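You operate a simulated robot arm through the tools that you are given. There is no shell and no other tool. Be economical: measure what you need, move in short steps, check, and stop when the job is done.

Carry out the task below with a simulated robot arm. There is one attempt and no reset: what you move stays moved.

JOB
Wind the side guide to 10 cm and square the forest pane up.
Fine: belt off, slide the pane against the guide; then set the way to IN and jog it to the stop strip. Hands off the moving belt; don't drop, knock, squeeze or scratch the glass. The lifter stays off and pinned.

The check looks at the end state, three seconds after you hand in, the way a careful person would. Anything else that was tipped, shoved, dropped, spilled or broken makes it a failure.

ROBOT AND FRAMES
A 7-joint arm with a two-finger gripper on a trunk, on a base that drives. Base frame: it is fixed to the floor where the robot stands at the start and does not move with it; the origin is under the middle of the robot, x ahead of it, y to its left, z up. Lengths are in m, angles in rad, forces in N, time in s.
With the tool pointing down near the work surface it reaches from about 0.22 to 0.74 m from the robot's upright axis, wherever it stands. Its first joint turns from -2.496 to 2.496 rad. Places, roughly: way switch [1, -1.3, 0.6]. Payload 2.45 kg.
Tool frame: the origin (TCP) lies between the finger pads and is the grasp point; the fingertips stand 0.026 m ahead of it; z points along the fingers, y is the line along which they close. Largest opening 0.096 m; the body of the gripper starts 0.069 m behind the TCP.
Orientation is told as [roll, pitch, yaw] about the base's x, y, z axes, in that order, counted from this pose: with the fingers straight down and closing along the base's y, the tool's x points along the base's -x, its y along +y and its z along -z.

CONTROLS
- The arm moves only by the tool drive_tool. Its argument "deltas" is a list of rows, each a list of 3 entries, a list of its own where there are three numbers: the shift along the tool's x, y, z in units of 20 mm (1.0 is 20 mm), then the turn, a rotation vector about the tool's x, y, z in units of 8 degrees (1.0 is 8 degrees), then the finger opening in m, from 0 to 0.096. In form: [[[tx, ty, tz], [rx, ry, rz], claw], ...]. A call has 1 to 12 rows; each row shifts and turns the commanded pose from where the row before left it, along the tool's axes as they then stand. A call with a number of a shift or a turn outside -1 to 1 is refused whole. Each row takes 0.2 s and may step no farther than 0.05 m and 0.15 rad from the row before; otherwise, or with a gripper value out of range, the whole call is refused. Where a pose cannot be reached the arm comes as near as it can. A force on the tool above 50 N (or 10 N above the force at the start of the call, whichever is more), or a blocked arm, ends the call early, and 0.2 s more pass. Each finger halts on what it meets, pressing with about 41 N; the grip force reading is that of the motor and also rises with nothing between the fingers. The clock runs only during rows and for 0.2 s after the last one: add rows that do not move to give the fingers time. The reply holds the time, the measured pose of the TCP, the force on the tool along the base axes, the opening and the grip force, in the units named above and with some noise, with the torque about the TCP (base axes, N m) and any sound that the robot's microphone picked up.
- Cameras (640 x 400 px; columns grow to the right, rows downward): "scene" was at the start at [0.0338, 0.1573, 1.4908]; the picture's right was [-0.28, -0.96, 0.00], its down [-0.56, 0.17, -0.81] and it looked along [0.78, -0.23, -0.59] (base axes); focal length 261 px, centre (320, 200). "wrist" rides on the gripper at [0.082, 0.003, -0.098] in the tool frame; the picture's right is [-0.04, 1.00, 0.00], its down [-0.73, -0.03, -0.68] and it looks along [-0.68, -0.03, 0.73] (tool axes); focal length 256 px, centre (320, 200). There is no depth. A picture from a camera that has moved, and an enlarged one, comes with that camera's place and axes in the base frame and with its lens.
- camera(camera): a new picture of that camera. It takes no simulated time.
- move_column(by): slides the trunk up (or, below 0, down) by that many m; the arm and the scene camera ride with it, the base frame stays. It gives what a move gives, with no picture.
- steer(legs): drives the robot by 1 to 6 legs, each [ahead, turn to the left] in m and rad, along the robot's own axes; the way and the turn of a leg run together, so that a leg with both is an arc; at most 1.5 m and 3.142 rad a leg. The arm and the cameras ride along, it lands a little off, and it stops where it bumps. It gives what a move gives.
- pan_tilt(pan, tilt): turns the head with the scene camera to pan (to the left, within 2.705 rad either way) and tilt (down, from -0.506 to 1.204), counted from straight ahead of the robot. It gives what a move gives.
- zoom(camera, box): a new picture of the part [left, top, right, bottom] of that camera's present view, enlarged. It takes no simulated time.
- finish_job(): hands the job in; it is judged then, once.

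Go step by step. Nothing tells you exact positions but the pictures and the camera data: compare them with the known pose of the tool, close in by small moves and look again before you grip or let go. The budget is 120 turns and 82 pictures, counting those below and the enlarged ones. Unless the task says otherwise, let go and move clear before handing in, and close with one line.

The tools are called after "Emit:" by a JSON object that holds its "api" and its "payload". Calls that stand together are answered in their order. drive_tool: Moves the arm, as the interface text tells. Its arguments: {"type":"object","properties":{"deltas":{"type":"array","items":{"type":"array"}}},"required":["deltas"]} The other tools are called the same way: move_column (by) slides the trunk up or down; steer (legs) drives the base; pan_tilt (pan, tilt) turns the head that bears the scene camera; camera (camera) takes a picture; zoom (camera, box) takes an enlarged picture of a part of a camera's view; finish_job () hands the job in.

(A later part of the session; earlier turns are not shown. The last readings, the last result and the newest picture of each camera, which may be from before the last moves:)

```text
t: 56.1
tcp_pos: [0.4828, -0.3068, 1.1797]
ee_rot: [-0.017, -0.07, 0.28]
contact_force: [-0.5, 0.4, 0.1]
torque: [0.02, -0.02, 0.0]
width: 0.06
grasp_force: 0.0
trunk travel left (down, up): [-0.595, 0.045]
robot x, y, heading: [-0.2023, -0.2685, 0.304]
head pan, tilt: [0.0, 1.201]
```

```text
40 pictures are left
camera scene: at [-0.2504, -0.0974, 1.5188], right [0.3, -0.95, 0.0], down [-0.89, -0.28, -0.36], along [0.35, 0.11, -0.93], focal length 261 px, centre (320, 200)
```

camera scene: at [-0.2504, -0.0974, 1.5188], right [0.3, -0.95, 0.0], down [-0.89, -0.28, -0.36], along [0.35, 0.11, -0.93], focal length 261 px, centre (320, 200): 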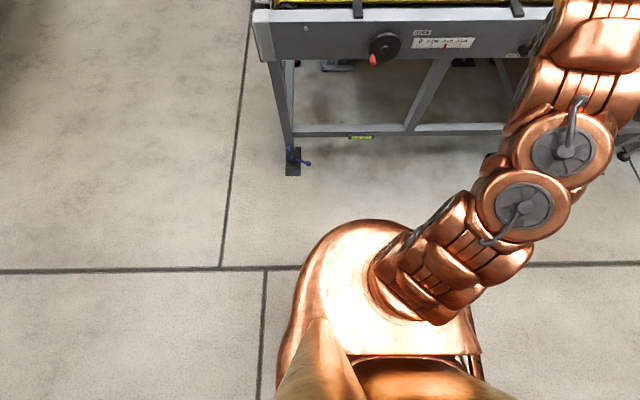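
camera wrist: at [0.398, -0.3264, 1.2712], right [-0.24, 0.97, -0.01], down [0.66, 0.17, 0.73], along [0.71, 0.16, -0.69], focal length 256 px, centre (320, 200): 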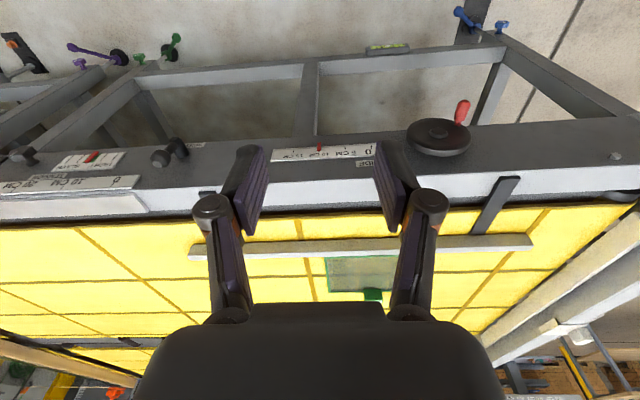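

The base front extends about 0.4 m and table legs are at 0.88 m, so I can move about 0.35 m closer.

Emit:
{"api": "steer", "payload": {"legs": [[0.34, 0]]}}

Emit:
{"api": "camera", "payload": {"camera": "scene"}}

```text
t: 58.4
tcp_pos: [0.8133, -0.1978, 1.1791]
ee_rot: [-0.017, -0.068, 0.285]
contact_force: [-0.1, 0.6, 0.2]
torque: [0.0, -0.01, -0.05]
width: 0.0602
grasp_force: 0.1
trunk travel left (down, up): [-0.595, 0.045]
robot x, y, heading: [0.1324, -0.1677, 0.309]
head pan, tilt: [0.0, 1.201]
```

```text
39 pictures are left
camera scene: at [0.0786, 0.0073, 1.5188], right [0.31, -0.95, 0.0], down [-0.89, -0.29, -0.36], along [0.34, 0.11, -0.93], focal length 261 px, centre (320, 200)
```

scene: 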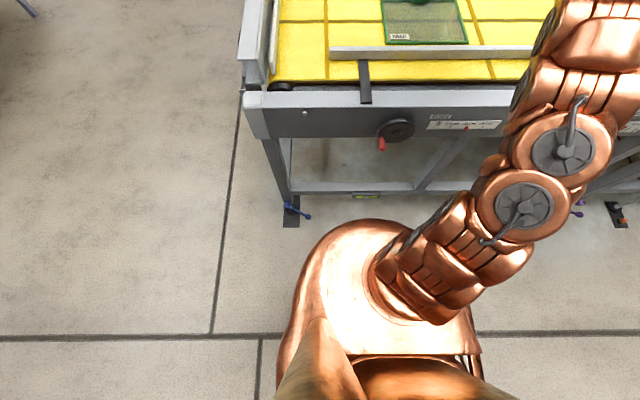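

Emit:
{"api": "steer", "payload": {"legs": [[0.08, 0]]}}

Emit:
{"api": "pan_tilt", "payload": {"pan": 0.0, "tilt": 0.8}}

Emit:
{"api": "drive_tool", "payload": {"deltas": [[[-1, 0, 0], [0, -1, 0], 0.06], [[-1, 0, 0], [0, -1, 0], 0.06], [[-1, 0, 0], [0, -1, 0], 0.06], [[-1, 0, 0], [0, 0, 0], 0.06], [[-1, 0, 0], [0, 0, 0], 0.06], [[-1, 0, 0], [0, 0, 0], 0.06]]}}

Emit:
{"api": "camera", "payload": {"camera": "scene"}}

Emit:
{"api": "camera", "payload": {"camera": "wrist"}}

```text
t: 59.5
tcp_pos: [0.8881, -0.1744, 1.1789]
ee_rot: [-0.015, -0.068, 0.284]
contact_force: [0.2, -0.8, -0.5]
torque: [0.04, 0.0, -0.04]
width: 0.0601
grasp_force: 0.0
trunk travel left (down, up): [-0.595, 0.045]
robot x, y, heading: [0.201, -0.144, 0.31]
head pan, tilt: [0.0, 1.201]
```

```text
t: 60.3
tcp_pos: [0.8882, -0.1748, 1.1793]
ee_rot: [-0.018, -0.07, 0.283]
contact_force: [-0.6, 0.4, -0.2]
torque: [-0.01, 0.01, 0.0]
width: 0.0599
grasp_force: 0.1
trunk travel left (down, up): [-0.595, 0.045]
robot x, y, heading: [0.2032, -0.1447, 0.314]
head pan, tilt: [0.0, 0.799]
```

```text
t: 61.7
tcp_pos: [0.9948, -0.144, 1.2213]
ee_rot: [-0.02, -0.49, 0.29]
contact_force: [-0.2, -0.7, 0.4]
torque: [0.01, 0.0, 0.01]
width: 0.0599
grasp_force: 0.0
trunk travel left (down, up): [-0.595, 0.045]
robot x, y, heading: [0.2034, -0.1428, 0.312]
head pan, tilt: [0.0, 0.799]
```

```text
38 pictures are left
camera scene: at [0.178, 0.0392, 1.5465], right [0.31, -0.95, 0.0], down [-0.68, -0.22, -0.7], along [0.66, 0.21, -0.72], focal length 261 px, centre (320, 200)
```

scene: 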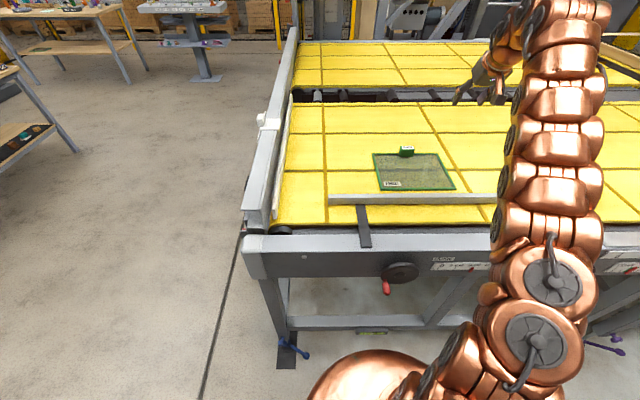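

```text
37 pictures are left
camera wrist: at [0.8811, -0.1728, 1.269], right [-0.24, 0.97, 0.0], down [0.32, 0.08, 0.94], along [0.92, 0.23, -0.33], focal length 256 px, centre (320, 200)
```

wrist: 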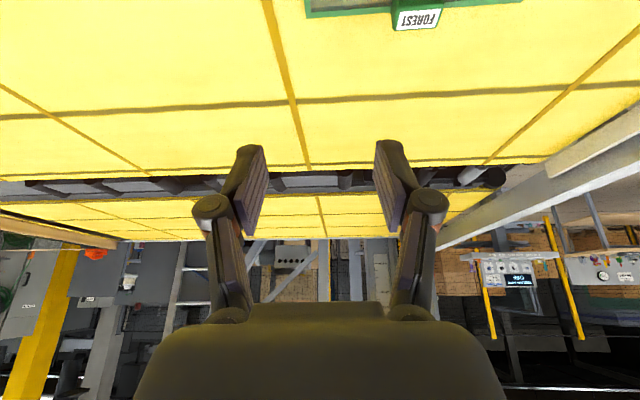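

Reach is fine here. I'll zoom to measure the pane's skew and block position accurately.

Emit:
{"api": "zoom", "payload": {"camera": "scene", "box": [320, 130, 480, 230]}}

```text
4.00 times, centred on (400, 180) of scene
camera zoom: at [0.178, 0.0392, 1.5465], right [0.31, -0.95, 0.0], down [-0.68, -0.22, -0.7], along [0.66, 0.21, -0.72], focal length 1045 px, centre (0, 280)
```

zoom: 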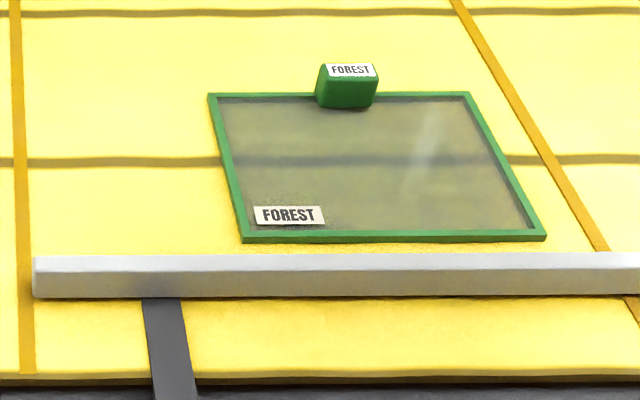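

Block is about 5.5 cm wide at robot-frame (0.855, -0.144), top z 0.984; pane is ~4.5 cm from the guide with ~1° skew. I'll move above the block with open fingers.

Emit:
{"api": "drive_tool", "payload": {"deltas": [[[-0.26, 0.62, 0.84], [0, 0, 0], 0.09], [[-0.26, 0.62, 0.84], [0, 0, 0], 0.09], [[-0.26, 0.62, 0.84], [0, 0, 0], 0.09], [[-0.26, 0.62, 0.84], [0, 0, 0], 0.09], [[-0.26, 0.62, 0.84], [0, 0, 0], 0.09], [[-0.26, 0.62, 0.84], [0, 0, 0], 0.09], [[-0.26, 0.62, 0.84], [0, 0, 0], 0.09], [[-0.26, 0.62, 0.84], [0, 0, 0], 0.09]]}}

Emit:
{"api": "camera", "payload": {"camera": "scene"}}

Emit:
{"api": "camera", "payload": {"camera": "wrist"}}

```text
t: 63.5
tcp_pos: [1.0252, -0.0554, 1.1372]
ee_rot: [-0.019, -0.493, 0.295]
contact_force: [-0.2, 0.9, -0.3]
torque: [0.03, 0.01, -0.01]
width: 0.0901
grasp_force: 0.0
out of reach, approached as far as the arm can: row 3, 4, 6, 7, 8
trunk travel left (down, up): [-0.595, 0.045]
robot x, y, heading: [0.2079, -0.1417, 0.31]
head pan, tilt: [0.0, 0.799]
```

```text
35 pictures are left
camera scene: at [0.1782, 0.0392, 1.5465], right [0.31, -0.95, 0.0], down [-0.68, -0.22, -0.7], along [0.66, 0.21, -0.72], focal length 261 px, centre (320, 200)
```

scene: 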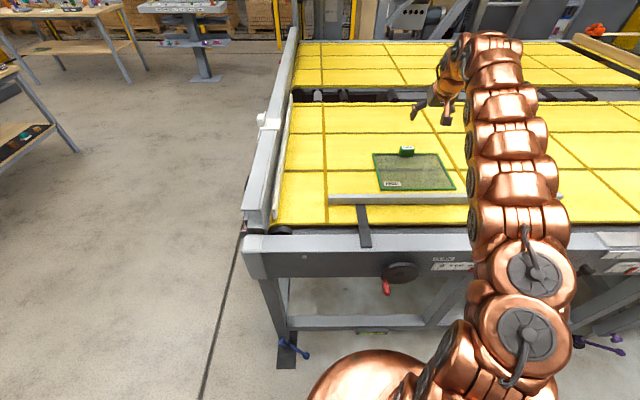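

```text
34 pictures are left
camera wrist: at [0.9118, -0.0851, 1.1844], right [-0.25, 0.97, 0.0], down [0.32, 0.08, 0.95], along [0.92, 0.23, -0.33], focal length 256 px, centre (320, 200)
```

wrist: 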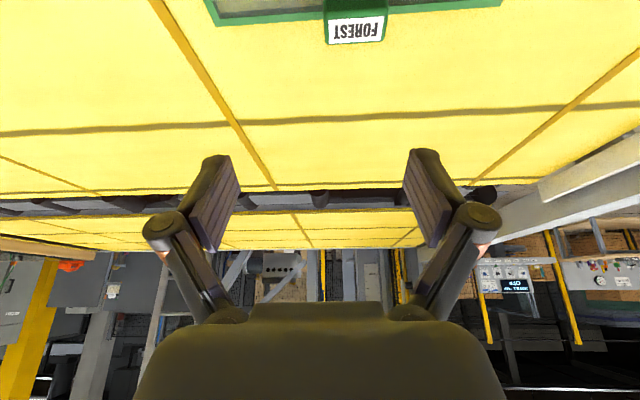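

Slightly short at this height, but lower down the reach should grow. I'll nudge the base 3 cm closer and lower the tool 10 cm, staying above the block.

Emit:
{"api": "steer", "payload": {"legs": [[0.03, 0]]}}

Emit:
{"api": "drive_tool", "payload": {"deltas": [[[0.47, 0.2, 0.88], [0, 0, 0], 0.09], [[0.47, 0.2, 0.88], [0, 0, 0], 0.09], [[0.47, 0.2, 0.88], [0, 0, 0], 0.09], [[0.47, 0.2, 0.88], [0, 0, 0], 0.09], [[0.47, 0.2, 0.88], [0, 0, 0], 0.09]]}}

Emit:
{"api": "camera", "payload": {"camera": "wrist"}}

```text
t: 64.3
tcp_pos: [1.0539, -0.0468, 1.1378]
ee_rot: [-0.018, -0.493, 0.294]
contact_force: [0.0, 0.7, 0.4]
torque: [0.01, -0.03, 0.0]
width: 0.09
grasp_force: 0.0
trunk travel left (down, up): [-0.595, 0.045]
robot x, y, heading: [0.2303, -0.1348, 0.31]
head pan, tilt: [0.0, 0.799]
```

```text
t: 65.5
tcp_pos: [1.0487, -0.0297, 1.0369]
ee_rot: [-0.018, -0.494, 0.295]
contact_force: [-0.8, -0.4, 0.1]
torque: [-0.01, 0.02, -0.01]
width: 0.0901
grasp_force: 0.0
trunk travel left (down, up): [-0.595, 0.045]
robot x, y, heading: [0.2321, -0.1345, 0.309]
head pan, tilt: [0.0, 0.799]
```

```text
33 pictures are left
camera wrist: at [0.9349, -0.0586, 1.0843], right [-0.25, 0.97, 0.0], down [0.31, 0.08, 0.95], along [0.92, 0.23, -0.32], focal length 256 px, centre (320, 200)
```

wrist: 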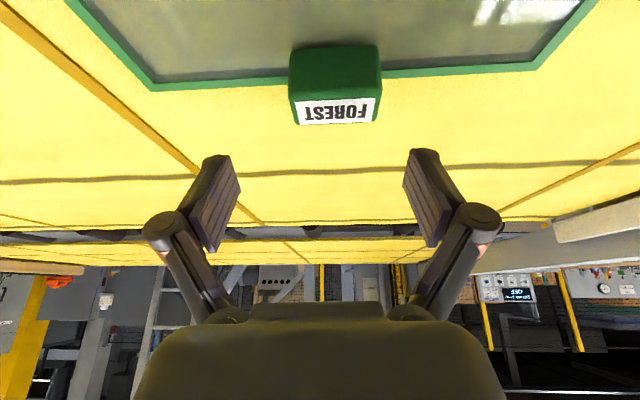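

Good alignment; the block is about 1 cm further and 0.8 cm left. I'll descend to z≈0.995 and look again.

Emit:
{"api": "drive_tool", "payload": {"deltas": [[[0.13, 0.1, 0.55], [0, 0, 0], 0.09], [[0.13, 0.1, 0.55], [0, 0, 0], 0.09], [[0.13, 0.1, 0.55], [0, 0, 0], 0.09], [[0.13, 0.1, 0.5], [0, 0, 0], 0.09]]}}

Emit:
{"api": "camera", "payload": {"camera": "wrist"}}

Emit:
{"api": "zoom", "payload": {"camera": "scene", "box": [320, 120, 480, 240]}}

```text
t: 66.5
tcp_pos: [1.0583, -0.0197, 0.9931]
ee_rot: [-0.019, -0.493, 0.294]
contact_force: [0.6, 0.4, -0.1]
torque: [0.03, -0.02, -0.02]
width: 0.09
grasp_force: 0.0
trunk travel left (down, up): [-0.595, 0.045]
robot x, y, heading: [0.2329, -0.1345, 0.312]
head pan, tilt: [0.0, 0.799]
```

```text
32 pictures are left
camera wrist: at [0.9439, -0.049, 1.0414], right [-0.25, 0.97, 0.0], down [0.32, 0.08, 0.95], along [0.92, 0.23, -0.32], focal length 256 px, centre (320, 200)
```

wrist: 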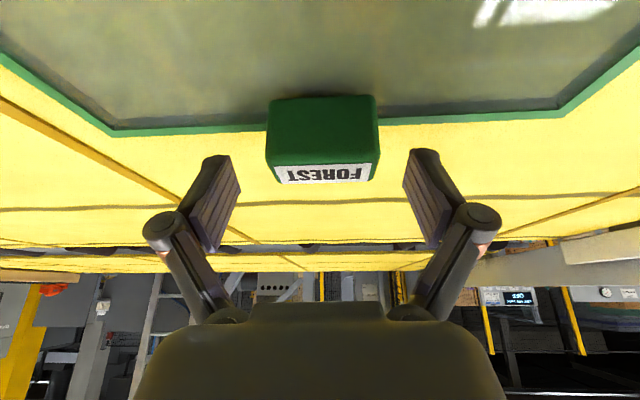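

```text
3.33 times, centred on (400, 180) of scene
camera zoom: at [0.207, 0.0487, 1.5465], right [0.31, -0.95, 0.0], down [-0.68, -0.22, -0.7], along [0.66, 0.21, -0.72], focal length 871 px, centre (53, 267)
```

zoom: 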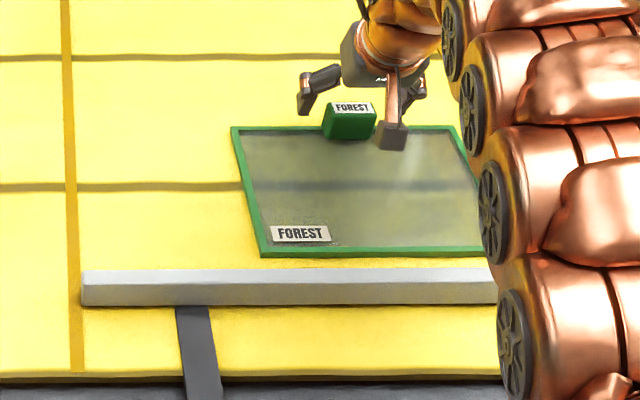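

Good: the block sits between the fingers. I'll go 9 mm in along the tool and close on the block.

Emit:
{"api": "drive_tool", "payload": {"deltas": [[[-0.1, 0.05, 0.45], [0, 0, 0], 0.09], [[0, 0, 0], [0, 0, 0], 0.065], [[0, 0, 0], [0, 0, 0], 0.055], [[0, 0, 0], [0, 0, 0], 0.05], [[0, 0, 0], [0, 0, 0], 0.05]]}}

Emit:
{"api": "camera", "payload": {"camera": "wrist"}}

```text
t: 67.8
tcp_pos: [1.0631, -0.0171, 0.9874]
ee_rot: [-0.017, -0.494, 0.294]
contact_force: [0.2, 1.0, -0.3]
torque: [0.04, -0.01, -0.03]
width: 0.0507
grasp_force: 0.2
trunk travel left (down, up): [-0.595, 0.045]
robot x, y, heading: [0.2315, -0.1308, 0.312]
head pan, tilt: [0.0, 0.799]
```

```text
30 pictures are left
camera wrist: at [0.9491, -0.0454, 1.0347], right [-0.25, 0.97, 0.0], down [0.32, 0.08, 0.95], along [0.92, 0.23, -0.33], focal length 256 px, centre (320, 200)
```

wrist: 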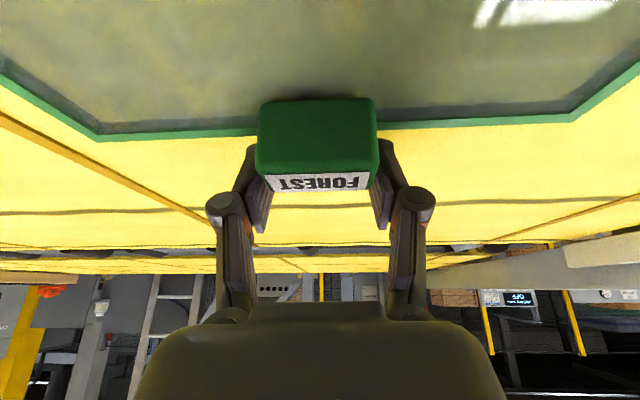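

Emit:
{"api": "drive_tool", "payload": {"deltas": [[[0, 0, 0], [0, 0, 0], 0.042], [[0, 0, 0], [0, 0, 0], 0.038], [[0, 0, 0], [0, 0, 0], 0.038]]}}

```text
t: 68.5
tcp_pos: [1.0618, -0.0175, 0.9874]
ee_rot: [-0.018, -0.493, 0.293]
contact_force: [-2.2, 3.7, 1.6]
torque: [0.64, 0.33, 0.3]
width: 0.049
grasp_force: 41.2
trunk travel left (down, up): [-0.595, 0.045]
robot x, y, heading: [0.2349, -0.1367, 0.313]
head pan, tilt: [0.0, 0.799]
```

Gripped. I'll pull it 3.5 cm toward the guide in gentle steps.

Emit:
{"api": "drive_tool", "payload": {"deltas": [[[0.22, 0, -0.117], [0, 0, 0], 0.038], [[0.22, 0, -0.117], [0, 0, 0], 0.038], [[0.22, 0, -0.117], [0, 0, 0], 0.038], [[0.22, 0, -0.117], [0, 0, 0], 0.038], [[0.22, 0, -0.117], [0, 0, 0], 0.038], [[0.22, 0, -0.117], [0, 0, 0], 0.038], [[0.22, 0, -0.117], [0, 0, 0], 0.038]]}}

Emit:
{"api": "zoom", "payload": {"camera": "scene", "box": [330, 140, 480, 230]}}

```text
t: 70.2
tcp_pos: [1.0292, -0.0249, 0.9861]
ee_rot: [-0.018, -0.494, 0.293]
contact_force: [6.9, 2.2, 4.0]
torque: [0.58, -0.69, -0.1]
width: 0.0491
grasp_force: 41.1
trunk travel left (down, up): [-0.595, 0.045]
robot x, y, heading: [0.2345, -0.1348, 0.309]
head pan, tilt: [0.0, 0.799]
```

```text
4.27 times, centred on (405, 185) of scene
camera zoom: at [0.2072, 0.0487, 1.5464], right [0.31, -0.95, 0.0], down [-0.68, -0.22, -0.7], along [0.66, 0.21, -0.72], focal length 1114 px, centre (-43, 264)
```

zoom: 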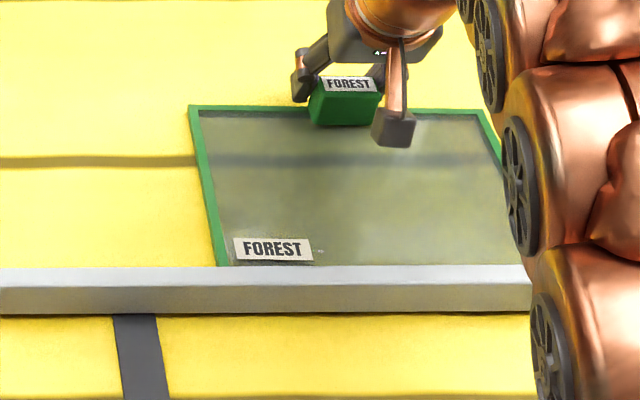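

Pane moved with the block and is ~1° off the guide line; I'll correct the yaw by about 1.2° and continue in 2 mm steps.

Emit:
{"api": "drive_tool", "payload": {"deltas": [[[0, 0, 0], [-0.07, 0, -0.13], 0.038], [[0.088, 0, -0.047], [0, 0, 0], 0.038], [[0.088, 0, -0.047], [0, 0, 0], 0.038], [[0.088, 0, -0.047], [0, 0, 0], 0.038]]}}

Emit:
{"api": "drive_tool", "payload": {"deltas": [[[0.088, 0, -0.047], [0, 0, 0], 0.038], [[0.088, 0, -0.047], [0, 0, 0], 0.038]]}}

Emit:
{"api": "zoom", "payload": {"camera": "scene", "box": [330, 140, 480, 230]}}

```text
t: 71.2
tcp_pos: [1.0252, -0.0277, 0.9875]
ee_rot: [-0.018, -0.495, 0.314]
contact_force: [9.7, 3.7, 8.7]
torque: [0.5, 0.0, -0.1]
width: 0.0491
grasp_force: 40.7
trunk travel left (down, up): [-0.595, 0.045]
robot x, y, heading: [0.2365, -0.132, 0.306]
head pan, tilt: [0.0, 0.799]
```

```text
t: 71.8
tcp_pos: [1.0227, -0.0272, 0.9864]
ee_rot: [-0.02, -0.494, 0.313]
contact_force: [25.2, 7.8, 9.8]
torque: [0.8, -0.84, 0.03]
width: 0.0498
grasp_force: 40.9
trunk travel left (down, up): [-0.595, 0.045]
robot x, y, heading: [0.2361, -0.1344, 0.314]
head pan, tilt: [0.0, 0.799]
```

```text
4.27 times, centred on (405, 185) of scene
camera zoom: at [0.2083, 0.0492, 1.5465], right [0.31, -0.95, 0.0], down [-0.68, -0.22, -0.7], along [0.66, 0.21, -0.72], focal length 1114 px, centre (-43, 264)
```

zoom: 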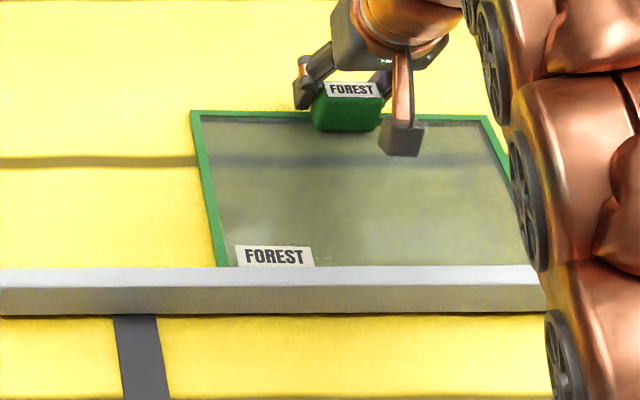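

The force jumped to 25 N: the pane is against the guide. I'll release and rise clear, then check.

Emit:
{"api": "drive_tool", "payload": {"deltas": [[[-0.03, 0, 0.015], [0, 0, 0], 0.045], [[0, 0, 0], [0, 0, 0], 0.07], [[0, 0, 0], [0, 0, 0], 0.08], [[0, 0, 0], [0, 0, 0], 0.08], [[-0.47, 0, -0.88], [0, 0, 0], 0.08], [[-0.47, 0, -0.88], [0, 0, 0], 0.08], [[-0.47, 0, -0.88], [0, 0, 0], 0.08], [[-0.47, 0, -0.88], [0, 0, 0], 0.08], [[-0.47, 0, -0.88], [0, 0, 0], 0.08], [[-0.47, 0, -0.88], [0, 0, 0], 0.08], [[-0.47, 0, -0.88], [0, 0, 0], 0.08], [[-0.47, 0, -0.88], [0, 0, 0], 0.08]]}}

Emit:
{"api": "drive_tool", "payload": {"deltas": [[[1, 0, 0], [0, 0, 0], 0.08], [[1, 0, 0], [0, 0.5, 0], 0.08], [[1, 0, 0], [0, 1, 0], 0.08], [[0.5, 0, 0], [0, 1, 0], 0.08]]}}

Emit:
{"api": "camera", "payload": {"camera": "wrist"}}

Emit:
{"api": "zoom", "payload": {"camera": "scene", "box": [330, 140, 480, 230]}}

```text
t: 74.3
tcp_pos: [1.0195, -0.0268, 1.145]
ee_rot: [-0.017, -0.494, 0.311]
contact_force: [1.0, -0.1, -0.3]
torque: [-0.03, 0.0, 0.03]
width: 0.0799
grasp_force: 0.1
trunk travel left (down, up): [-0.595, 0.045]
robot x, y, heading: [0.2308, -0.1353, 0.31]
head pan, tilt: [0.0, 0.799]
```

```text
t: 75.3
tcp_pos: [0.9572, -0.0466, 1.1148]
ee_rot: [-0.015, -0.148, 0.312]
contact_force: [0.3, -0.1, 0.2]
torque: [0.01, -0.02, 0.04]
width: 0.08
grasp_force: 0.0
out of reach, approached as far as the arm can: row 4
trunk travel left (down, up): [-0.595, 0.045]
robot x, y, heading: [0.2326, -0.1316, 0.312]
head pan, tilt: [0.0, 0.799]
```

```text
27 pictures are left
camera wrist: at [0.8667, -0.0723, 1.1993], right [-0.26, 0.96, -0.01], down [0.6, 0.17, 0.78], along [0.75, 0.2, -0.63], focal length 256 px, centre (320, 200)
```

wrist: 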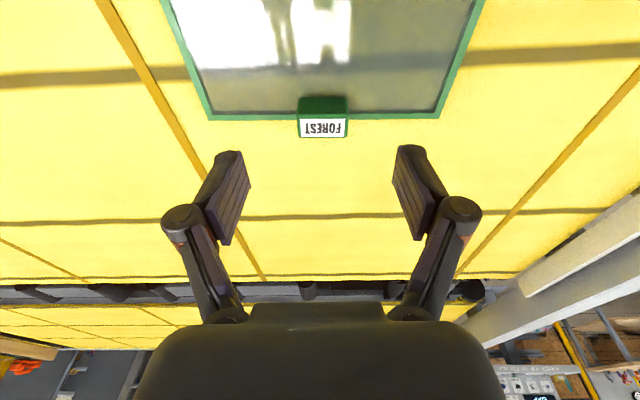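

```text
4.27 times, centred on (405, 185) of scene
camera zoom: at [0.207, 0.0485, 1.5465], right [0.31, -0.95, 0.0], down [-0.68, -0.22, -0.7], along [0.66, 0.21, -0.72], focal length 1114 px, centre (-43, 264)
```

zoom: 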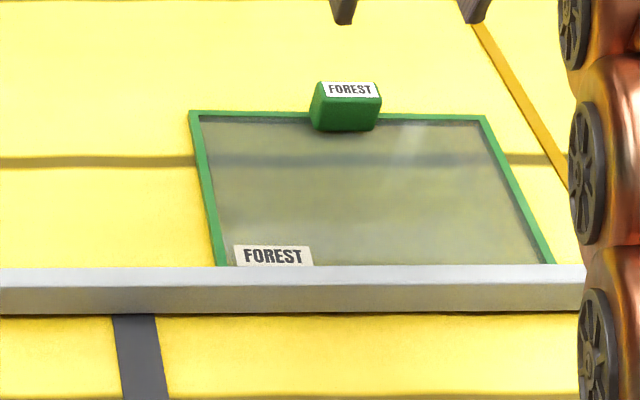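

The pane has turned about 2.5° clockwise in the grip, so its left near corner is ~1 cm off the guide. I'll push from behind the block with closed fingers so that the guide squares it; first I move to a spot behind the block.

Emit:
{"api": "drive_tool", "payload": {"deltas": [[[0, 0, 0], [0, -0.85, 0], 0.0], [[0, 0, 0], [0, -0.85, 0], 0.0], [[0, 0, 0], [0, -0.8, 0], 0.0], [[-0.533, 0.04, 0.73], [0, 0, 0], 0.0], [[-0.533, 0.04, 0.73], [0, 0, 0], 0.0], [[-0.533, 0.04, 0.73], [0, 0, 0], 0.0], [[-0.533, 0.04, 0.73], [0, 0, 0], 0.0], [[-0.533, 0.04, 0.73], [0, 0, 0], 0.0], [[-0.533, 0.04, 0.73], [0, 0, 0], 0.0], [[-0.533, 0.04, 0.73], [0, 0, 0], 0.0]]}}

Emit:
{"api": "camera", "payload": {"camera": "wrist"}}

```text
t: 77.5
tcp_pos: [1.0654, -0.011, 1.0608]
ee_rot: [-0.018, -0.494, 0.314]
contact_force: [-0.4, 0.0, -0.8]
torque: [0.0, -0.01, -0.03]
width: 0.0
grasp_force: 28.1
trunk travel left (down, up): [-0.595, 0.045]
robot x, y, heading: [0.2315, -0.1367, 0.309]
head pan, tilt: [0.0, 0.799]
```

```text
25 pictures are left
camera wrist: at [0.9512, -0.0422, 1.1078], right [-0.27, 0.96, 0.0], down [0.31, 0.08, 0.95], along [0.91, 0.25, -0.32], focal length 256 px, centre (320, 200)
```

wrist: 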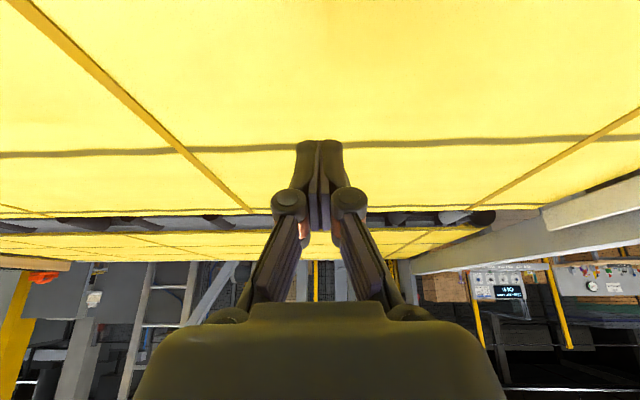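

Block is clear behind the tool. Descending to z≈0.987.

Emit:
{"api": "drive_tool", "payload": {"deltas": [[[0.43, 0, 0.8], [0, 0, 0], 0.0], [[0.43, 0, 0.8], [0, 0, 0], 0.0], [[0.43, 0, 0.8], [0, 0, 0], 0.0], [[0.43, 0, 0.8], [0, 0, 0], 0.0]]}}

Emit:
{"api": "zoom", "payload": {"camera": "scene", "box": [330, 140, 480, 230]}}

Emit:
{"api": "camera", "payload": {"camera": "wrist"}}

```text
t: 78.5
tcp_pos: [1.0653, -0.0117, 0.9887]
ee_rot: [-0.018, -0.492, 0.314]
contact_force: [-0.7, 0.6, -0.9]
torque: [-0.05, -0.04, 0.0]
width: 0.0002
grasp_force: 28.4
trunk travel left (down, up): [-0.595, 0.045]
robot x, y, heading: [0.2302, -0.1346, 0.31]
head pan, tilt: [0.0, 0.799]
```

```text
4.27 times, centred on (405, 185) of scene
camera zoom: at [0.2069, 0.0487, 1.5465], right [0.31, -0.95, 0.0], down [-0.68, -0.22, -0.7], along [0.66, 0.21, -0.72], focal length 1114 px, centre (-43, 264)
```

zoom: 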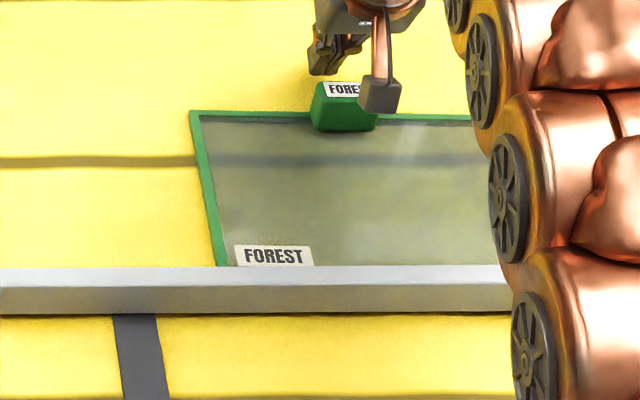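

```text
23 pictures are left
camera wrist: at [0.9521, -0.0425, 1.0358], right [-0.27, 0.96, 0.0], down [0.31, 0.08, 0.95], along [0.91, 0.25, -0.33], focal length 256 px, centre (320, 200)
```

wrist: 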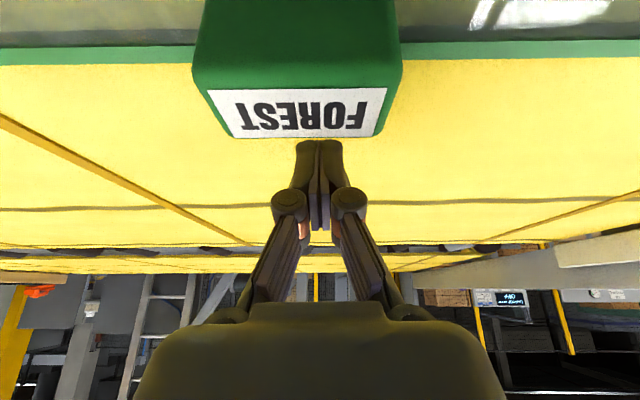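

Fingers are behind the block, slightly left of its middle as wanted. I'll pull toward the guide gently.

Emit:
{"api": "drive_tool", "payload": {"deltas": [[[0.132, 0, -0.07], [0, 0, 0], 0.0], [[0.132, 0, -0.07], [0, 0, 0], 0.0], [[0.132, 0, -0.07], [0, 0, 0], 0.0], [[0.132, 0, -0.07], [0, 0, 0], 0.0], [[0.132, 0, -0.07], [0, 0, 0], 0.0]]}}

Emit:
{"api": "drive_tool", "payload": {"deltas": [[[0.088, 0, -0.047], [0, 0, 0], 0.0], [[0.088, 0, -0.047], [0, 0, 0], 0.0]]}}

Emit:
{"api": "drive_tool", "payload": {"deltas": [[[0.088, 0, -0.047], [0, 0, 0], 0.0], [[0.088, 0, -0.047], [0, 0, 0], 0.0]]}}

```text
t: 79.8
tcp_pos: [1.0515, -0.0144, 0.9872]
ee_rot: [-0.018, -0.491, 0.315]
contact_force: [-0.4, 0.7, 0.0]
torque: [0.02, -0.02, 0.03]
width: 0.0003
grasp_force: 28.6
trunk travel left (down, up): [-0.595, 0.045]
robot x, y, heading: [0.2333, -0.1337, 0.311]
head pan, tilt: [0.0, 0.799]
```

```text
t: 80.3
tcp_pos: [1.0476, -0.0154, 0.988]
ee_rot: [-0.017, -0.492, 0.314]
contact_force: [-0.6, 0.0, -0.4]
torque: [0.02, 0.01, 0.0]
width: 0.0002
grasp_force: 28.5
trunk travel left (down, up): [-0.595, 0.045]
robot x, y, heading: [0.2336, -0.1353, 0.311]
head pan, tilt: [0.0, 0.799]
```

```text
t: 81.0
tcp_pos: [1.0429, -0.0158, 0.9873]
ee_rot: [-0.019, -0.492, 0.314]
contact_force: [0.0, 0.5, -0.7]
torque: [-0.04, 0.01, 0.01]
width: 0.0
grasp_force: 28.8
trunk travel left (down, up): [-0.595, 0.045]
robot x, y, heading: [0.2301, -0.1378, 0.312]
head pan, tilt: [0.0, 0.799]
```

Emit:
{"api": "drive_tool", "payload": {"deltas": [[[0.088, 0, -0.047], [0, 0, 0], 0.0], [[0.088, 0, -0.047], [0, 0, 0], 0.0]]}}

Emit:
{"api": "drive_tool", "payload": {"deltas": [[[0.088, 0, -0.047], [0, 0, 0], 0.0], [[0.088, 0, -0.047], [0, 0, 0], 0.0]]}}

Emit:
{"api": "camera", "payload": {"camera": "wrist"}}

```text
t: 81.5
tcp_pos: [1.0393, -0.0185, 0.9863]
ee_rot: [-0.016, -0.491, 0.315]
contact_force: [0.1, 0.1, -0.3]
torque: [0.0, 0.02, -0.01]
width: 0.0
grasp_force: 28.3
trunk travel left (down, up): [-0.595, 0.045]
robot x, y, heading: [0.2346, -0.1335, 0.309]
head pan, tilt: [0.0, 0.799]
```

```text
t: 82.2
tcp_pos: [1.0353, -0.0195, 0.9881]
ee_rot: [-0.018, -0.495, 0.311]
contact_force: [2.8, 0.5, 1.6]
torque: [-0.01, 0.05, -0.01]
width: 0.0
grasp_force: 28.5
trunk travel left (down, up): [-0.595, 0.045]
robot x, y, heading: [0.2313, -0.1319, 0.309]
head pan, tilt: [0.0, 0.799]
```

```text
22 pictures are left
camera wrist: at [0.9222, -0.0501, 1.0355], right [-0.27, 0.96, 0.0], down [0.31, 0.08, 0.95], along [0.91, 0.25, -0.32], focal length 256 px, centre (320, 200)
```

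wrist: 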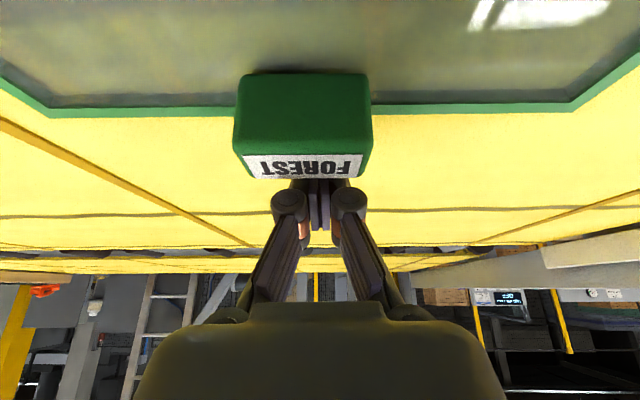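

Contact has begun. Continuing in 2 mm steps while watching the force.

Emit:
{"api": "drive_tool", "payload": {"deltas": [[[0.088, 0, -0.047], [0, 0, 0], 0.0], [[0.088, 0, -0.047], [0, 0, 0], 0.0]]}}

Emit:
{"api": "drive_tool", "payload": {"deltas": [[[0.088, 0, -0.047], [0, 0, 0], 0.0]]}}

Emit:
{"api": "zoom", "payload": {"camera": "scene", "box": [330, 140, 480, 230]}}

```text
t: 82.8
tcp_pos: [1.033, -0.0186, 0.9887]
ee_rot: [-0.018, -0.499, 0.315]
contact_force: [19.5, 8.0, 9.7]
torque: [-0.08, 0.16, -0.11]
width: 0.0058
grasp_force: 28.1
trunk travel left (down, up): [-0.595, 0.045]
robot x, y, heading: [0.2359, -0.1358, 0.31]
head pan, tilt: [0.0, 0.799]
```

```text
t: 83.2
tcp_pos: [1.0322, -0.0184, 0.9887]
ee_rot: [-0.019, -0.499, 0.316]
contact_force: [33.7, 12.4, 20.8]
torque: [0.11, 0.41, -0.07]
width: 0.0061
grasp_force: 28.1
trunk travel left (down, up): [-0.595, 0.045]
robot x, y, heading: [0.2338, -0.1383, 0.315]
head pan, tilt: [0.0, 0.799]
```

```text
4.27 times, centred on (405, 185) of scene
camera zoom: at [0.2083, 0.0496, 1.5467], right [0.31, -0.95, 0.0], down [-0.68, -0.22, -0.7], along [0.66, 0.21, -0.72], focal length 1114 px, centre (-43, 264)
```

zoom: 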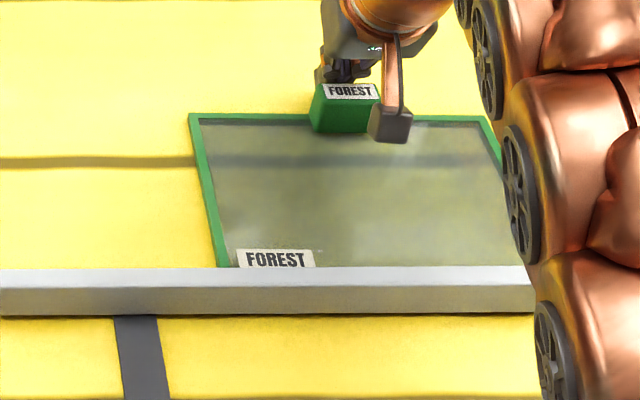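

That squares it partly (≈1.3° left) but it binds at 34 N, so I stop pushing. I'll back away and re-grip the block to steer the rotation instead.

Emit:
{"api": "drive_tool", "payload": {"deltas": [[[-0.44, 0, 0.235], [0, 0, 0], 0.0], [[-0.44, 0, 0.235], [0, 0, 0], 0.0], [[-0.47, 0, -0.88], [0, 0, 0], 0.03], [[-0.47, 0, -0.88], [0, 0, 0], 0.05], [[-0.47, 0, -0.88], [0, 0, 0], 0.07], [[0.76, -0.14, -0.405], [0, 0, 0], 0.09], [[0.76, -0.14, -0.405], [0, 0, 0], 0.09], [[0, 0, 0], [0, 0, 0], 0.09]]}}

Emit:
{"api": "camera", "payload": {"camera": "wrist"}}

```text
t: 85.0
tcp_pos: [1.0178, -0.03, 1.0482]
ee_rot: [-0.018, -0.492, 0.314]
contact_force: [0.4, -0.8, 0.0]
torque: [-0.01, -0.03, -0.03]
width: 0.0902
grasp_force: 0.1
trunk travel left (down, up): [-0.595, 0.045]
robot x, y, heading: [0.231, -0.1303, 0.314]
head pan, tilt: [0.0, 0.799]
```

```text
20 pictures are left
camera wrist: at [0.9041, -0.0617, 1.0957], right [-0.27, 0.96, 0.0], down [0.31, 0.08, 0.95], along [0.91, 0.25, -0.33], focal length 256 px, centre (320, 200)
```

wrist: 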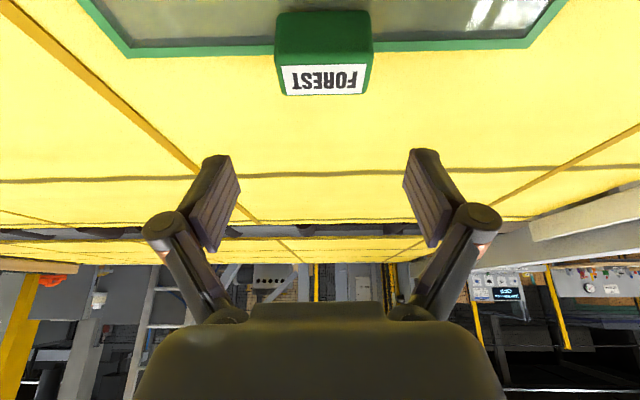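

Emit:
{"api": "drive_tool", "payload": {"deltas": [[[0.47, 0, 0.88], [0, 0, 0], 0.09], [[0.47, 0, 0.88], [0, 0, 0], 0.09], [[0.47, 0.03, 0.88], [0, 0, 0], 0.09], [[0, 0, 0], [0, 0, 0], 0.065], [[0, 0, 0], [0, 0, 0], 0.05], [[0, 0, 0], [0, 0, 0], 0.038], [[0, 0, 0], [0, 0, 0], 0.038], [[0, 0, 0], [0, 0, 0], 0.038]]}}

Emit:
{"api": "drive_tool", "payload": {"deltas": [[[0.03, 0.1, -0.016], [-0.05, 0, -0.1], 0.038], [[0.03, 0.1, -0.016], [-0.05, 0, -0.1], 0.038], [[0.03, 0.1, -0.016], [-0.05, 0, -0.1], 0.038], [[0.03, 0.1, -0.016], [0, 0, 0], 0.038]]}}

Emit:
{"api": "zoom", "payload": {"camera": "scene", "box": [330, 140, 480, 230]}}

```text
t: 86.8
tcp_pos: [1.016, -0.029, 0.9865]
ee_rot: [-0.018, -0.492, 0.314]
contact_force: [-0.4, 7.3, 2.0]
torque: [0.56, 0.3, 0.06]
width: 0.05
grasp_force: 41.2
trunk travel left (down, up): [-0.595, 0.045]
robot x, y, heading: [0.229, -0.1361, 0.315]
head pan, tilt: [0.0, 0.799]
```

```text
t: 87.8
tcp_pos: [1.0129, -0.0239, 0.9868]
ee_rot: [-0.02, -0.492, 0.362]
contact_force: [2.3, -5.6, 3.6]
torque: [-0.32, -0.01, 0.13]
width: 0.0497
grasp_force: 40.7
trunk travel left (down, up): [-0.595, 0.045]
robot x, y, heading: [0.2309, -0.1336, 0.309]
head pan, tilt: [0.0, 0.799]
```

```text
4.27 times, centred on (405, 185) of scene
camera zoom: at [0.2069, 0.0482, 1.5466], right [0.31, -0.95, 0.0], down [-0.68, -0.22, -0.7], along [0.66, 0.21, -0.72], focal length 1114 px, centre (-43, 264)
```

zoom: 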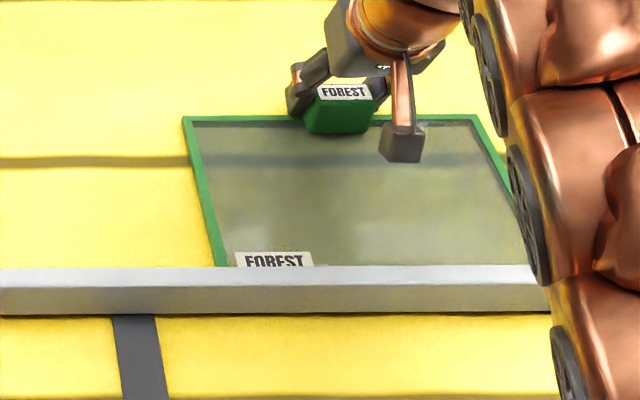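

Pane now looks parallel to the guide. A final gentle pull to seat it.

Emit:
{"api": "drive_tool", "payload": {"deltas": [[[0.066, 0, -0.035], [0, 0, 0], 0.038]]}}

Emit:
{"api": "drive_tool", "payload": {"deltas": [[[0.066, 0, -0.035], [0, 0, 0], 0.038]]}}

```text
t: 88.2
tcp_pos: [1.0114, -0.0237, 0.9865]
ee_rot: [-0.02, -0.489, 0.36]
contact_force: [7.7, -3.7, 4.7]
torque: [0.07, 0.2, 0.09]
width: 0.0498
grasp_force: 40.7
trunk travel left (down, up): [-0.595, 0.045]
robot x, y, heading: [0.2325, -0.1345, 0.31]
head pan, tilt: [0.0, 0.799]
```

```text
t: 88.5
tcp_pos: [1.0109, -0.024, 0.9867]
ee_rot: [-0.019, -0.493, 0.362]
contact_force: [17.6, 0.3, 3.4]
torque: [0.2, 0.09, -0.24]
width: 0.0498
grasp_force: 40.3
trunk travel left (down, up): [-0.595, 0.045]
robot x, y, heading: [0.2331, -0.133, 0.312]
head pan, tilt: [0.0, 0.799]
```

Firm contact. Releasing and rising straight up, then verify.

Emit:
{"api": "drive_tool", "payload": {"deltas": [[[-0.03, 0, 0.015], [0, 0, 0], 0.042], [[0, 0, 0], [0, 0, 0], 0.06], [[0, 0, 0], [0, 0, 0], 0.08], [[0, 0, 0], [0, 0, 0], 0.08], [[-0.47, 0, -0.88], [0, 0, 0], 0.08], [[-0.47, 0, -0.88], [0, 0, 0], 0.08], [[-0.47, 0, -0.88], [0, 0, 0], 0.08], [[-0.47, 0, -0.88], [0, 0, 0], 0.08], [[-0.47, 0, -0.88], [0, 0, 0], 0.08], [[-0.47, 0, -0.88], [0, 0, 0], 0.08], [[-0.47, 0, -0.88], [0, 0, 0], 0.08], [[-0.47, 0, -0.88], [0, 0, 0], 0.08]]}}

Emit:
{"api": "drive_tool", "payload": {"deltas": [[[0, -1, -0.3], [0, 0.5, 0], 0.08], [[0.5, -1, -0.3], [0, 0.5, 0], 0.08], [[0.5, -1, -0.3], [0, 0.5, 0], 0.08], [[0.5, -1, -0.3], [0, 0.5, 0], 0.08], [[0.5, -1, -0.3], [0, 0.5, 0], 0.08], [[0.5, -1, -0.3], [0, 0.5, 0], 0.08]]}}

Emit:
{"api": "zoom", "payload": {"camera": "scene", "box": [330, 140, 480, 230]}}

```text
t: 91.2
tcp_pos: [1.0089, -0.0232, 1.1472]
ee_rot: [-0.018, -0.492, 0.361]
contact_force: [-0.4, 0.3, 0.1]
torque: [0.02, 0.01, -0.03]
width: 0.0802
grasp_force: 0.1
trunk travel left (down, up): [-0.595, 0.045]
robot x, y, heading: [0.2347, -0.1333, 0.307]
head pan, tilt: [0.0, 0.799]
```

```text
t: 92.5
tcp_pos: [0.9394, -0.1324, 1.1485]
ee_rot: [-0.015, -0.077, 0.352]
contact_force: [-0.2, 0.8, 0.1]
torque: [-0.04, 0.01, 0.03]
width: 0.08
grasp_force: 0.0
out of reach, approached as far as the arm can: row 3, 4, 5, 6
trunk travel left (down, up): [-0.595, 0.045]
robot x, y, heading: [0.2343, -0.1346, 0.309]
head pan, tilt: [0.0, 0.799]
```

```text
4.27 times, centred on (405, 185) of scene
camera zoom: at [0.207, 0.0489, 1.5465], right [0.31, -0.95, 0.0], down [-0.68, -0.22, -0.7], along [0.66, 0.21, -0.72], focal length 1114 px, centre (-43, 264)
```

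zoom: 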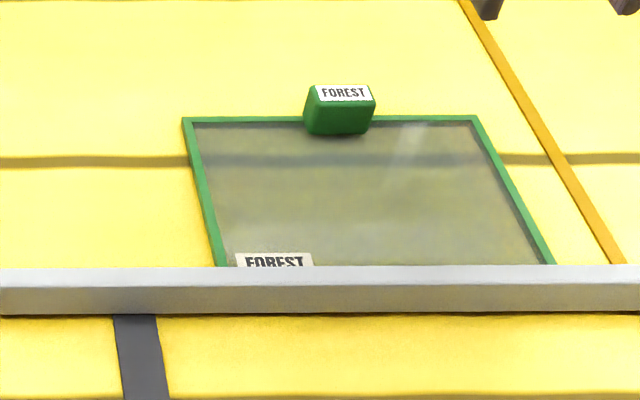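

The pane's far edge is now parallel to the guide and seated. Next I back off and drive along to the control panel, then pitch the tool level and lower it in the free aisle.

Emit:
{"api": "steer", "payload": {"legs": [[-0.38, 0], [0, -1.57], [1.33, 0]]}}

Emit:
{"api": "drive_tool", "payload": {"deltas": [[[0, 0, 0], [0, -1, 0], 0.08], [[0, 0, 0], [0, -1, 0], 0.06], [[0, 0, 0], [0, -1, 0], 0.06], [[0, 0, 0], [0, -1, 0], 0.06], [[0, 0, 0], [0, -1, 0], 0.06], [[0, 0, 0], [0, -1, 0], 0.06], [[0, 0, 0], [0, -1, 0], 0.06], [[0, 0, 0], [0, -1, 0], 0.06], [[0, 0, 0], [0, -1, 0], 0.06], [[0, 0, 0], [0, -1, 0], 0.06], [[0, 0, 0], [0, -0.7, 0], 0.06]]}}

Emit:
{"api": "move_column", "payload": {"by": -0.5}}

Emit:
{"api": "steer", "payload": {"legs": [[0, 1.57]]}}

Emit:
{"api": "camera", "payload": {"camera": "scene"}}

Emit:
{"api": "camera", "payload": {"camera": "wrist"}}

```text
t: 105.0
tcp_pos: [0.3076, -2.2079, 1.1498]
ee_rot: [-0.017, -0.078, -1.204]
contact_force: [-0.1, -0.2, 0.3]
torque: [-0.01, 0.01, 0.0]
width: 0.08
grasp_force: 0.1
trunk travel left (down, up): [-0.595, 0.045]
robot x, y, heading: [0.2985, -1.501, -1.249]
head pan, tilt: [0.0, 0.799]
```

```text
t: 107.4
tcp_pos: [0.309, -2.2089, 1.1488]
ee_rot: [-1.651, -1.555, 0.446]
contact_force: [-0.4, -0.1, -0.2]
torque: [0.01, 0.02, -0.03]
width: 0.0599
grasp_force: 0.0
trunk travel left (down, up): [-0.595, 0.045]
robot x, y, heading: [0.2944, -1.5006, -1.242]
head pan, tilt: [0.0, 0.799]
```

```text
refused: -0.5 is not a number from -0.4 to 0.4
```

```text
t: 111.6
tcp_pos: [1.0041, -1.498, 1.1489]
ee_rot: [-1.566, -1.553, 1.921]
contact_force: [1.3, 0.4, -0.3]
torque: [-0.04, 0.01, -0.02]
width: 0.0598
grasp_force: 0.0
trunk travel left (down, up): [-0.595, 0.045]
robot x, y, heading: [0.2952, -1.5055, 0.314]
head pan, tilt: [0.0, 0.799]
```

```text
17 pictures are left
camera scene: at [0.2703, -1.3199, 1.5465], right [0.31, -0.95, 0.0], down [-0.68, -0.22, -0.7], along [0.66, 0.22, -0.72], focal length 261 px, centre (320, 200)
```

scene: 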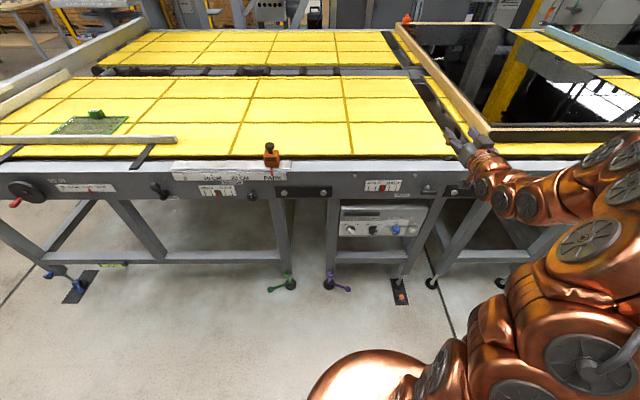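

```text
16 pictures are left
camera wrist: at [0.9122, -1.5305, 1.0668], right [-0.35, 0.94, 0.02], down [-0.63, -0.25, 0.73], along [0.69, 0.24, 0.68], focal length 256 px, centre (320, 200)
```

wrist: 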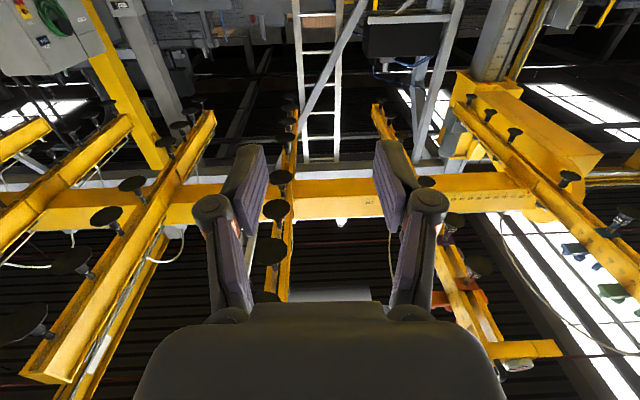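

I'll back 12 cm, lower the trunk to panel height and zoom in on the panel.

Emit:
{"api": "steer", "payload": {"legs": [[-0.14, 0]]}}

Emit:
{"api": "move_column", "payload": {"by": -0.4}}

Emit:
{"api": "move_column", "payload": {"by": -0.13}}

Emit:
{"api": "zoom", "payload": {"camera": "scene", "box": [310, 90, 470, 190]}}

Emit:
{"api": "camera", "payload": {"camera": "wrist"}}

```text
t: 112.9
tcp_pos: [0.8747, -1.5407, 1.1482]
ee_rot: [-1.553, -1.552, 1.909]
contact_force: [-0.3, 0.2, -0.3]
torque: [0.0, -0.01, -0.01]
width: 0.0601
grasp_force: 0.1
trunk travel left (down, up): [-0.595, 0.045]
robot x, y, heading: [0.1696, -1.5479, 0.315]
head pan, tilt: [0.0, 0.799]
```

```text
t: 116.7
tcp_pos: [0.8743, -1.54, 0.7488]
ee_rot: [-1.563, -1.553, 1.919]
contact_force: [0.3, 0.2, 0.1]
torque: [0.01, 0.0, 0.04]
width: 0.0599
grasp_force: 0.1
trunk travel left (down, up): [-0.195, 0.445]
robot x, y, heading: [0.1663, -1.5436, 0.317]
head pan, tilt: [0.0, 0.799]
```

```text
t: 118.3
tcp_pos: [0.8731, -1.5404, 0.6205]
ee_rot: [-1.567, -1.554, 1.923]
contact_force: [0.1, 1.0, 0.1]
torque: [0.01, 0.04, 0.02]
width: 0.0601
grasp_force: 0.0
trunk travel left (down, up): [-0.065, 0.575]
robot x, y, heading: [0.1676, -1.5438, 0.315]
head pan, tilt: [0.0, 0.799]
```

```text
4.00 times, centred on (390, 140) of scene
camera zoom: at [0.14, -1.3622, 1.0165], right [0.31, -0.95, 0.0], down [-0.68, -0.22, -0.7], along [0.66, 0.22, -0.72], focal length 1045 px, centre (40, 440)
```

zoom: 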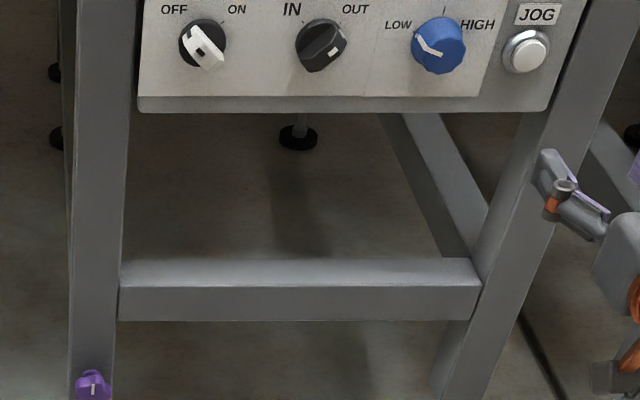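

```text
14 pictures are left
camera wrist: at [0.782, -1.5726, 0.5368], right [-0.35, 0.94, 0.02], down [-0.63, -0.25, 0.73], along [0.69, 0.24, 0.68], focal length 256 px, centre (320, 200)
```

wrist: 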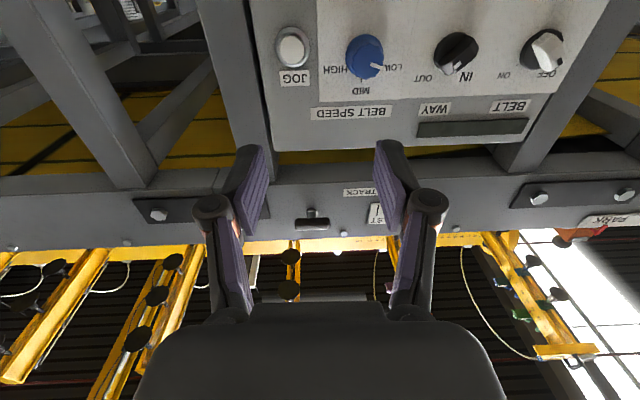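

Emit:
{"api": "zoom", "payload": {"camera": "wrist", "box": [400, 10, 592, 130]}}

```text
3.33 times, centred on (496, 70) of wrist
camera zoom: at [0.782, -1.5726, 0.5368], right [-0.35, 0.94, 0.02], down [-0.63, -0.25, 0.73], along [0.69, 0.24, 0.68], focal length 853 px, centre (-267, 633)
```

zoom: 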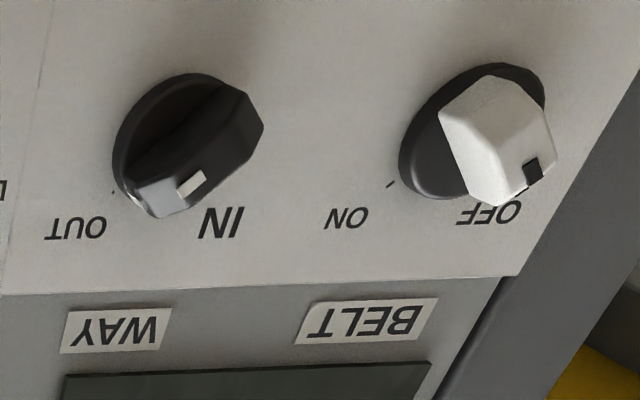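

The way knob (bar knob, mark at OUT = upper right) is at robot-frame (0.88, -0.056, 0.615), and JOG is at about (0.88, -0.231, 0.608). I'll line up with the way knob and roll the fingers 45° to straddle its bar.

Emit:
{"api": "drive_tool", "payload": {"deltas": [[[0.04, 1, 0], [0.29, 0, 0], 0.05], [[0.04, 1, 0], [0, 0, 0], 0.05], [[0.04, 1, 0], [0, 0, 0], 0.05], [[0.04, 1, 0], [0, 0, 0], 0.05], [[0.04, 1, 0], [0, 0, 0], 0.05], [[0.04, 1, 0], [0, 0, 0], 0.05], [[0.04, 1, 0], [0, 0, 0], 0.05], [[0.04, 0.9, 0], [0, 0, 0], 0.05]]}}

Emit:
{"api": "drive_tool", "payload": {"deltas": [[[0, 0, 0], [0, 0, 0.94], 0.05], [[0, 0, 0], [0, 0, 0.94], 0.05], [[0, 0, 0], [0, 0, 0.94], 0.05], [[0, 0, 0], [0, 0, 0.94], 0.05], [[0, 0, 0], [0, 0, 0.94], 0.05], [[0, 0, 0], [0, 0, 0.93], 0.05]]}}

Emit:
{"api": "steer", "payload": {"legs": [[0.12, 0]]}}

Emit:
{"api": "camera", "payload": {"camera": "wrist"}}

```text
t: 120.1
tcp_pos: [0.8234, -1.391, 0.6111]
ee_rot: [-1.61, -1.557, 1.925]
contact_force: [-0.1, -0.1, 0.1]
torque: [-0.01, 0.0, 0.0]
width: 0.05
grasp_force: 0.0
trunk travel left (down, up): [-0.065, 0.575]
robot x, y, heading: [0.1674, -1.5427, 0.318]
head pan, tilt: [0.0, 0.799]
```

```text
t: 121.5
tcp_pos: [0.8239, -1.3899, 0.6097]
ee_rot: [1.573, -0.801, -1.258]
contact_force: [0.9, 0.4, 0.5]
torque: [0.0, -0.02, -0.02]
width: 0.05
grasp_force: 0.1
trunk travel left (down, up): [-0.065, 0.575]
robot x, y, heading: [0.1683, -1.545, 0.317]
head pan, tilt: [0.0, 0.799]
```

```text
t: 122.7
tcp_pos: [0.9398, -1.3513, 0.6094]
ee_rot: [1.573, -0.8, -1.254]
contact_force: [-0.8, 0.3, 0.0]
torque: [0.01, -0.01, 0.02]
width: 0.0502
grasp_force: 0.0
trunk travel left (down, up): [-0.065, 0.575]
robot x, y, heading: [0.2851, -1.5038, 0.315]
head pan, tilt: [0.0, 0.799]
```

```text
12 pictures are left
camera wrist: at [0.829, -1.3262, 0.5534], right [-0.22, 0.66, 0.72], down [-0.48, -0.72, 0.51], along [0.85, -0.24, 0.47], focal length 256 px, centre (320, 200)
```

wrist: 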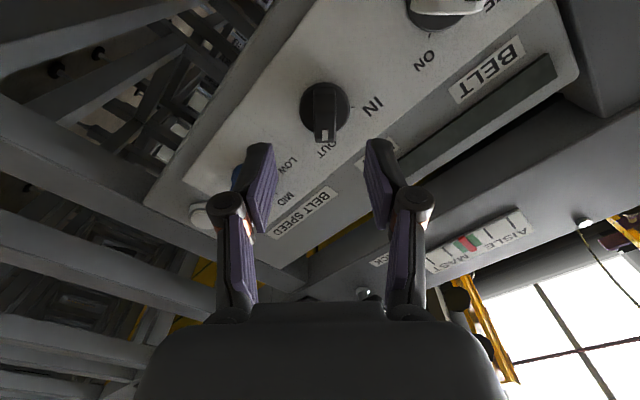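

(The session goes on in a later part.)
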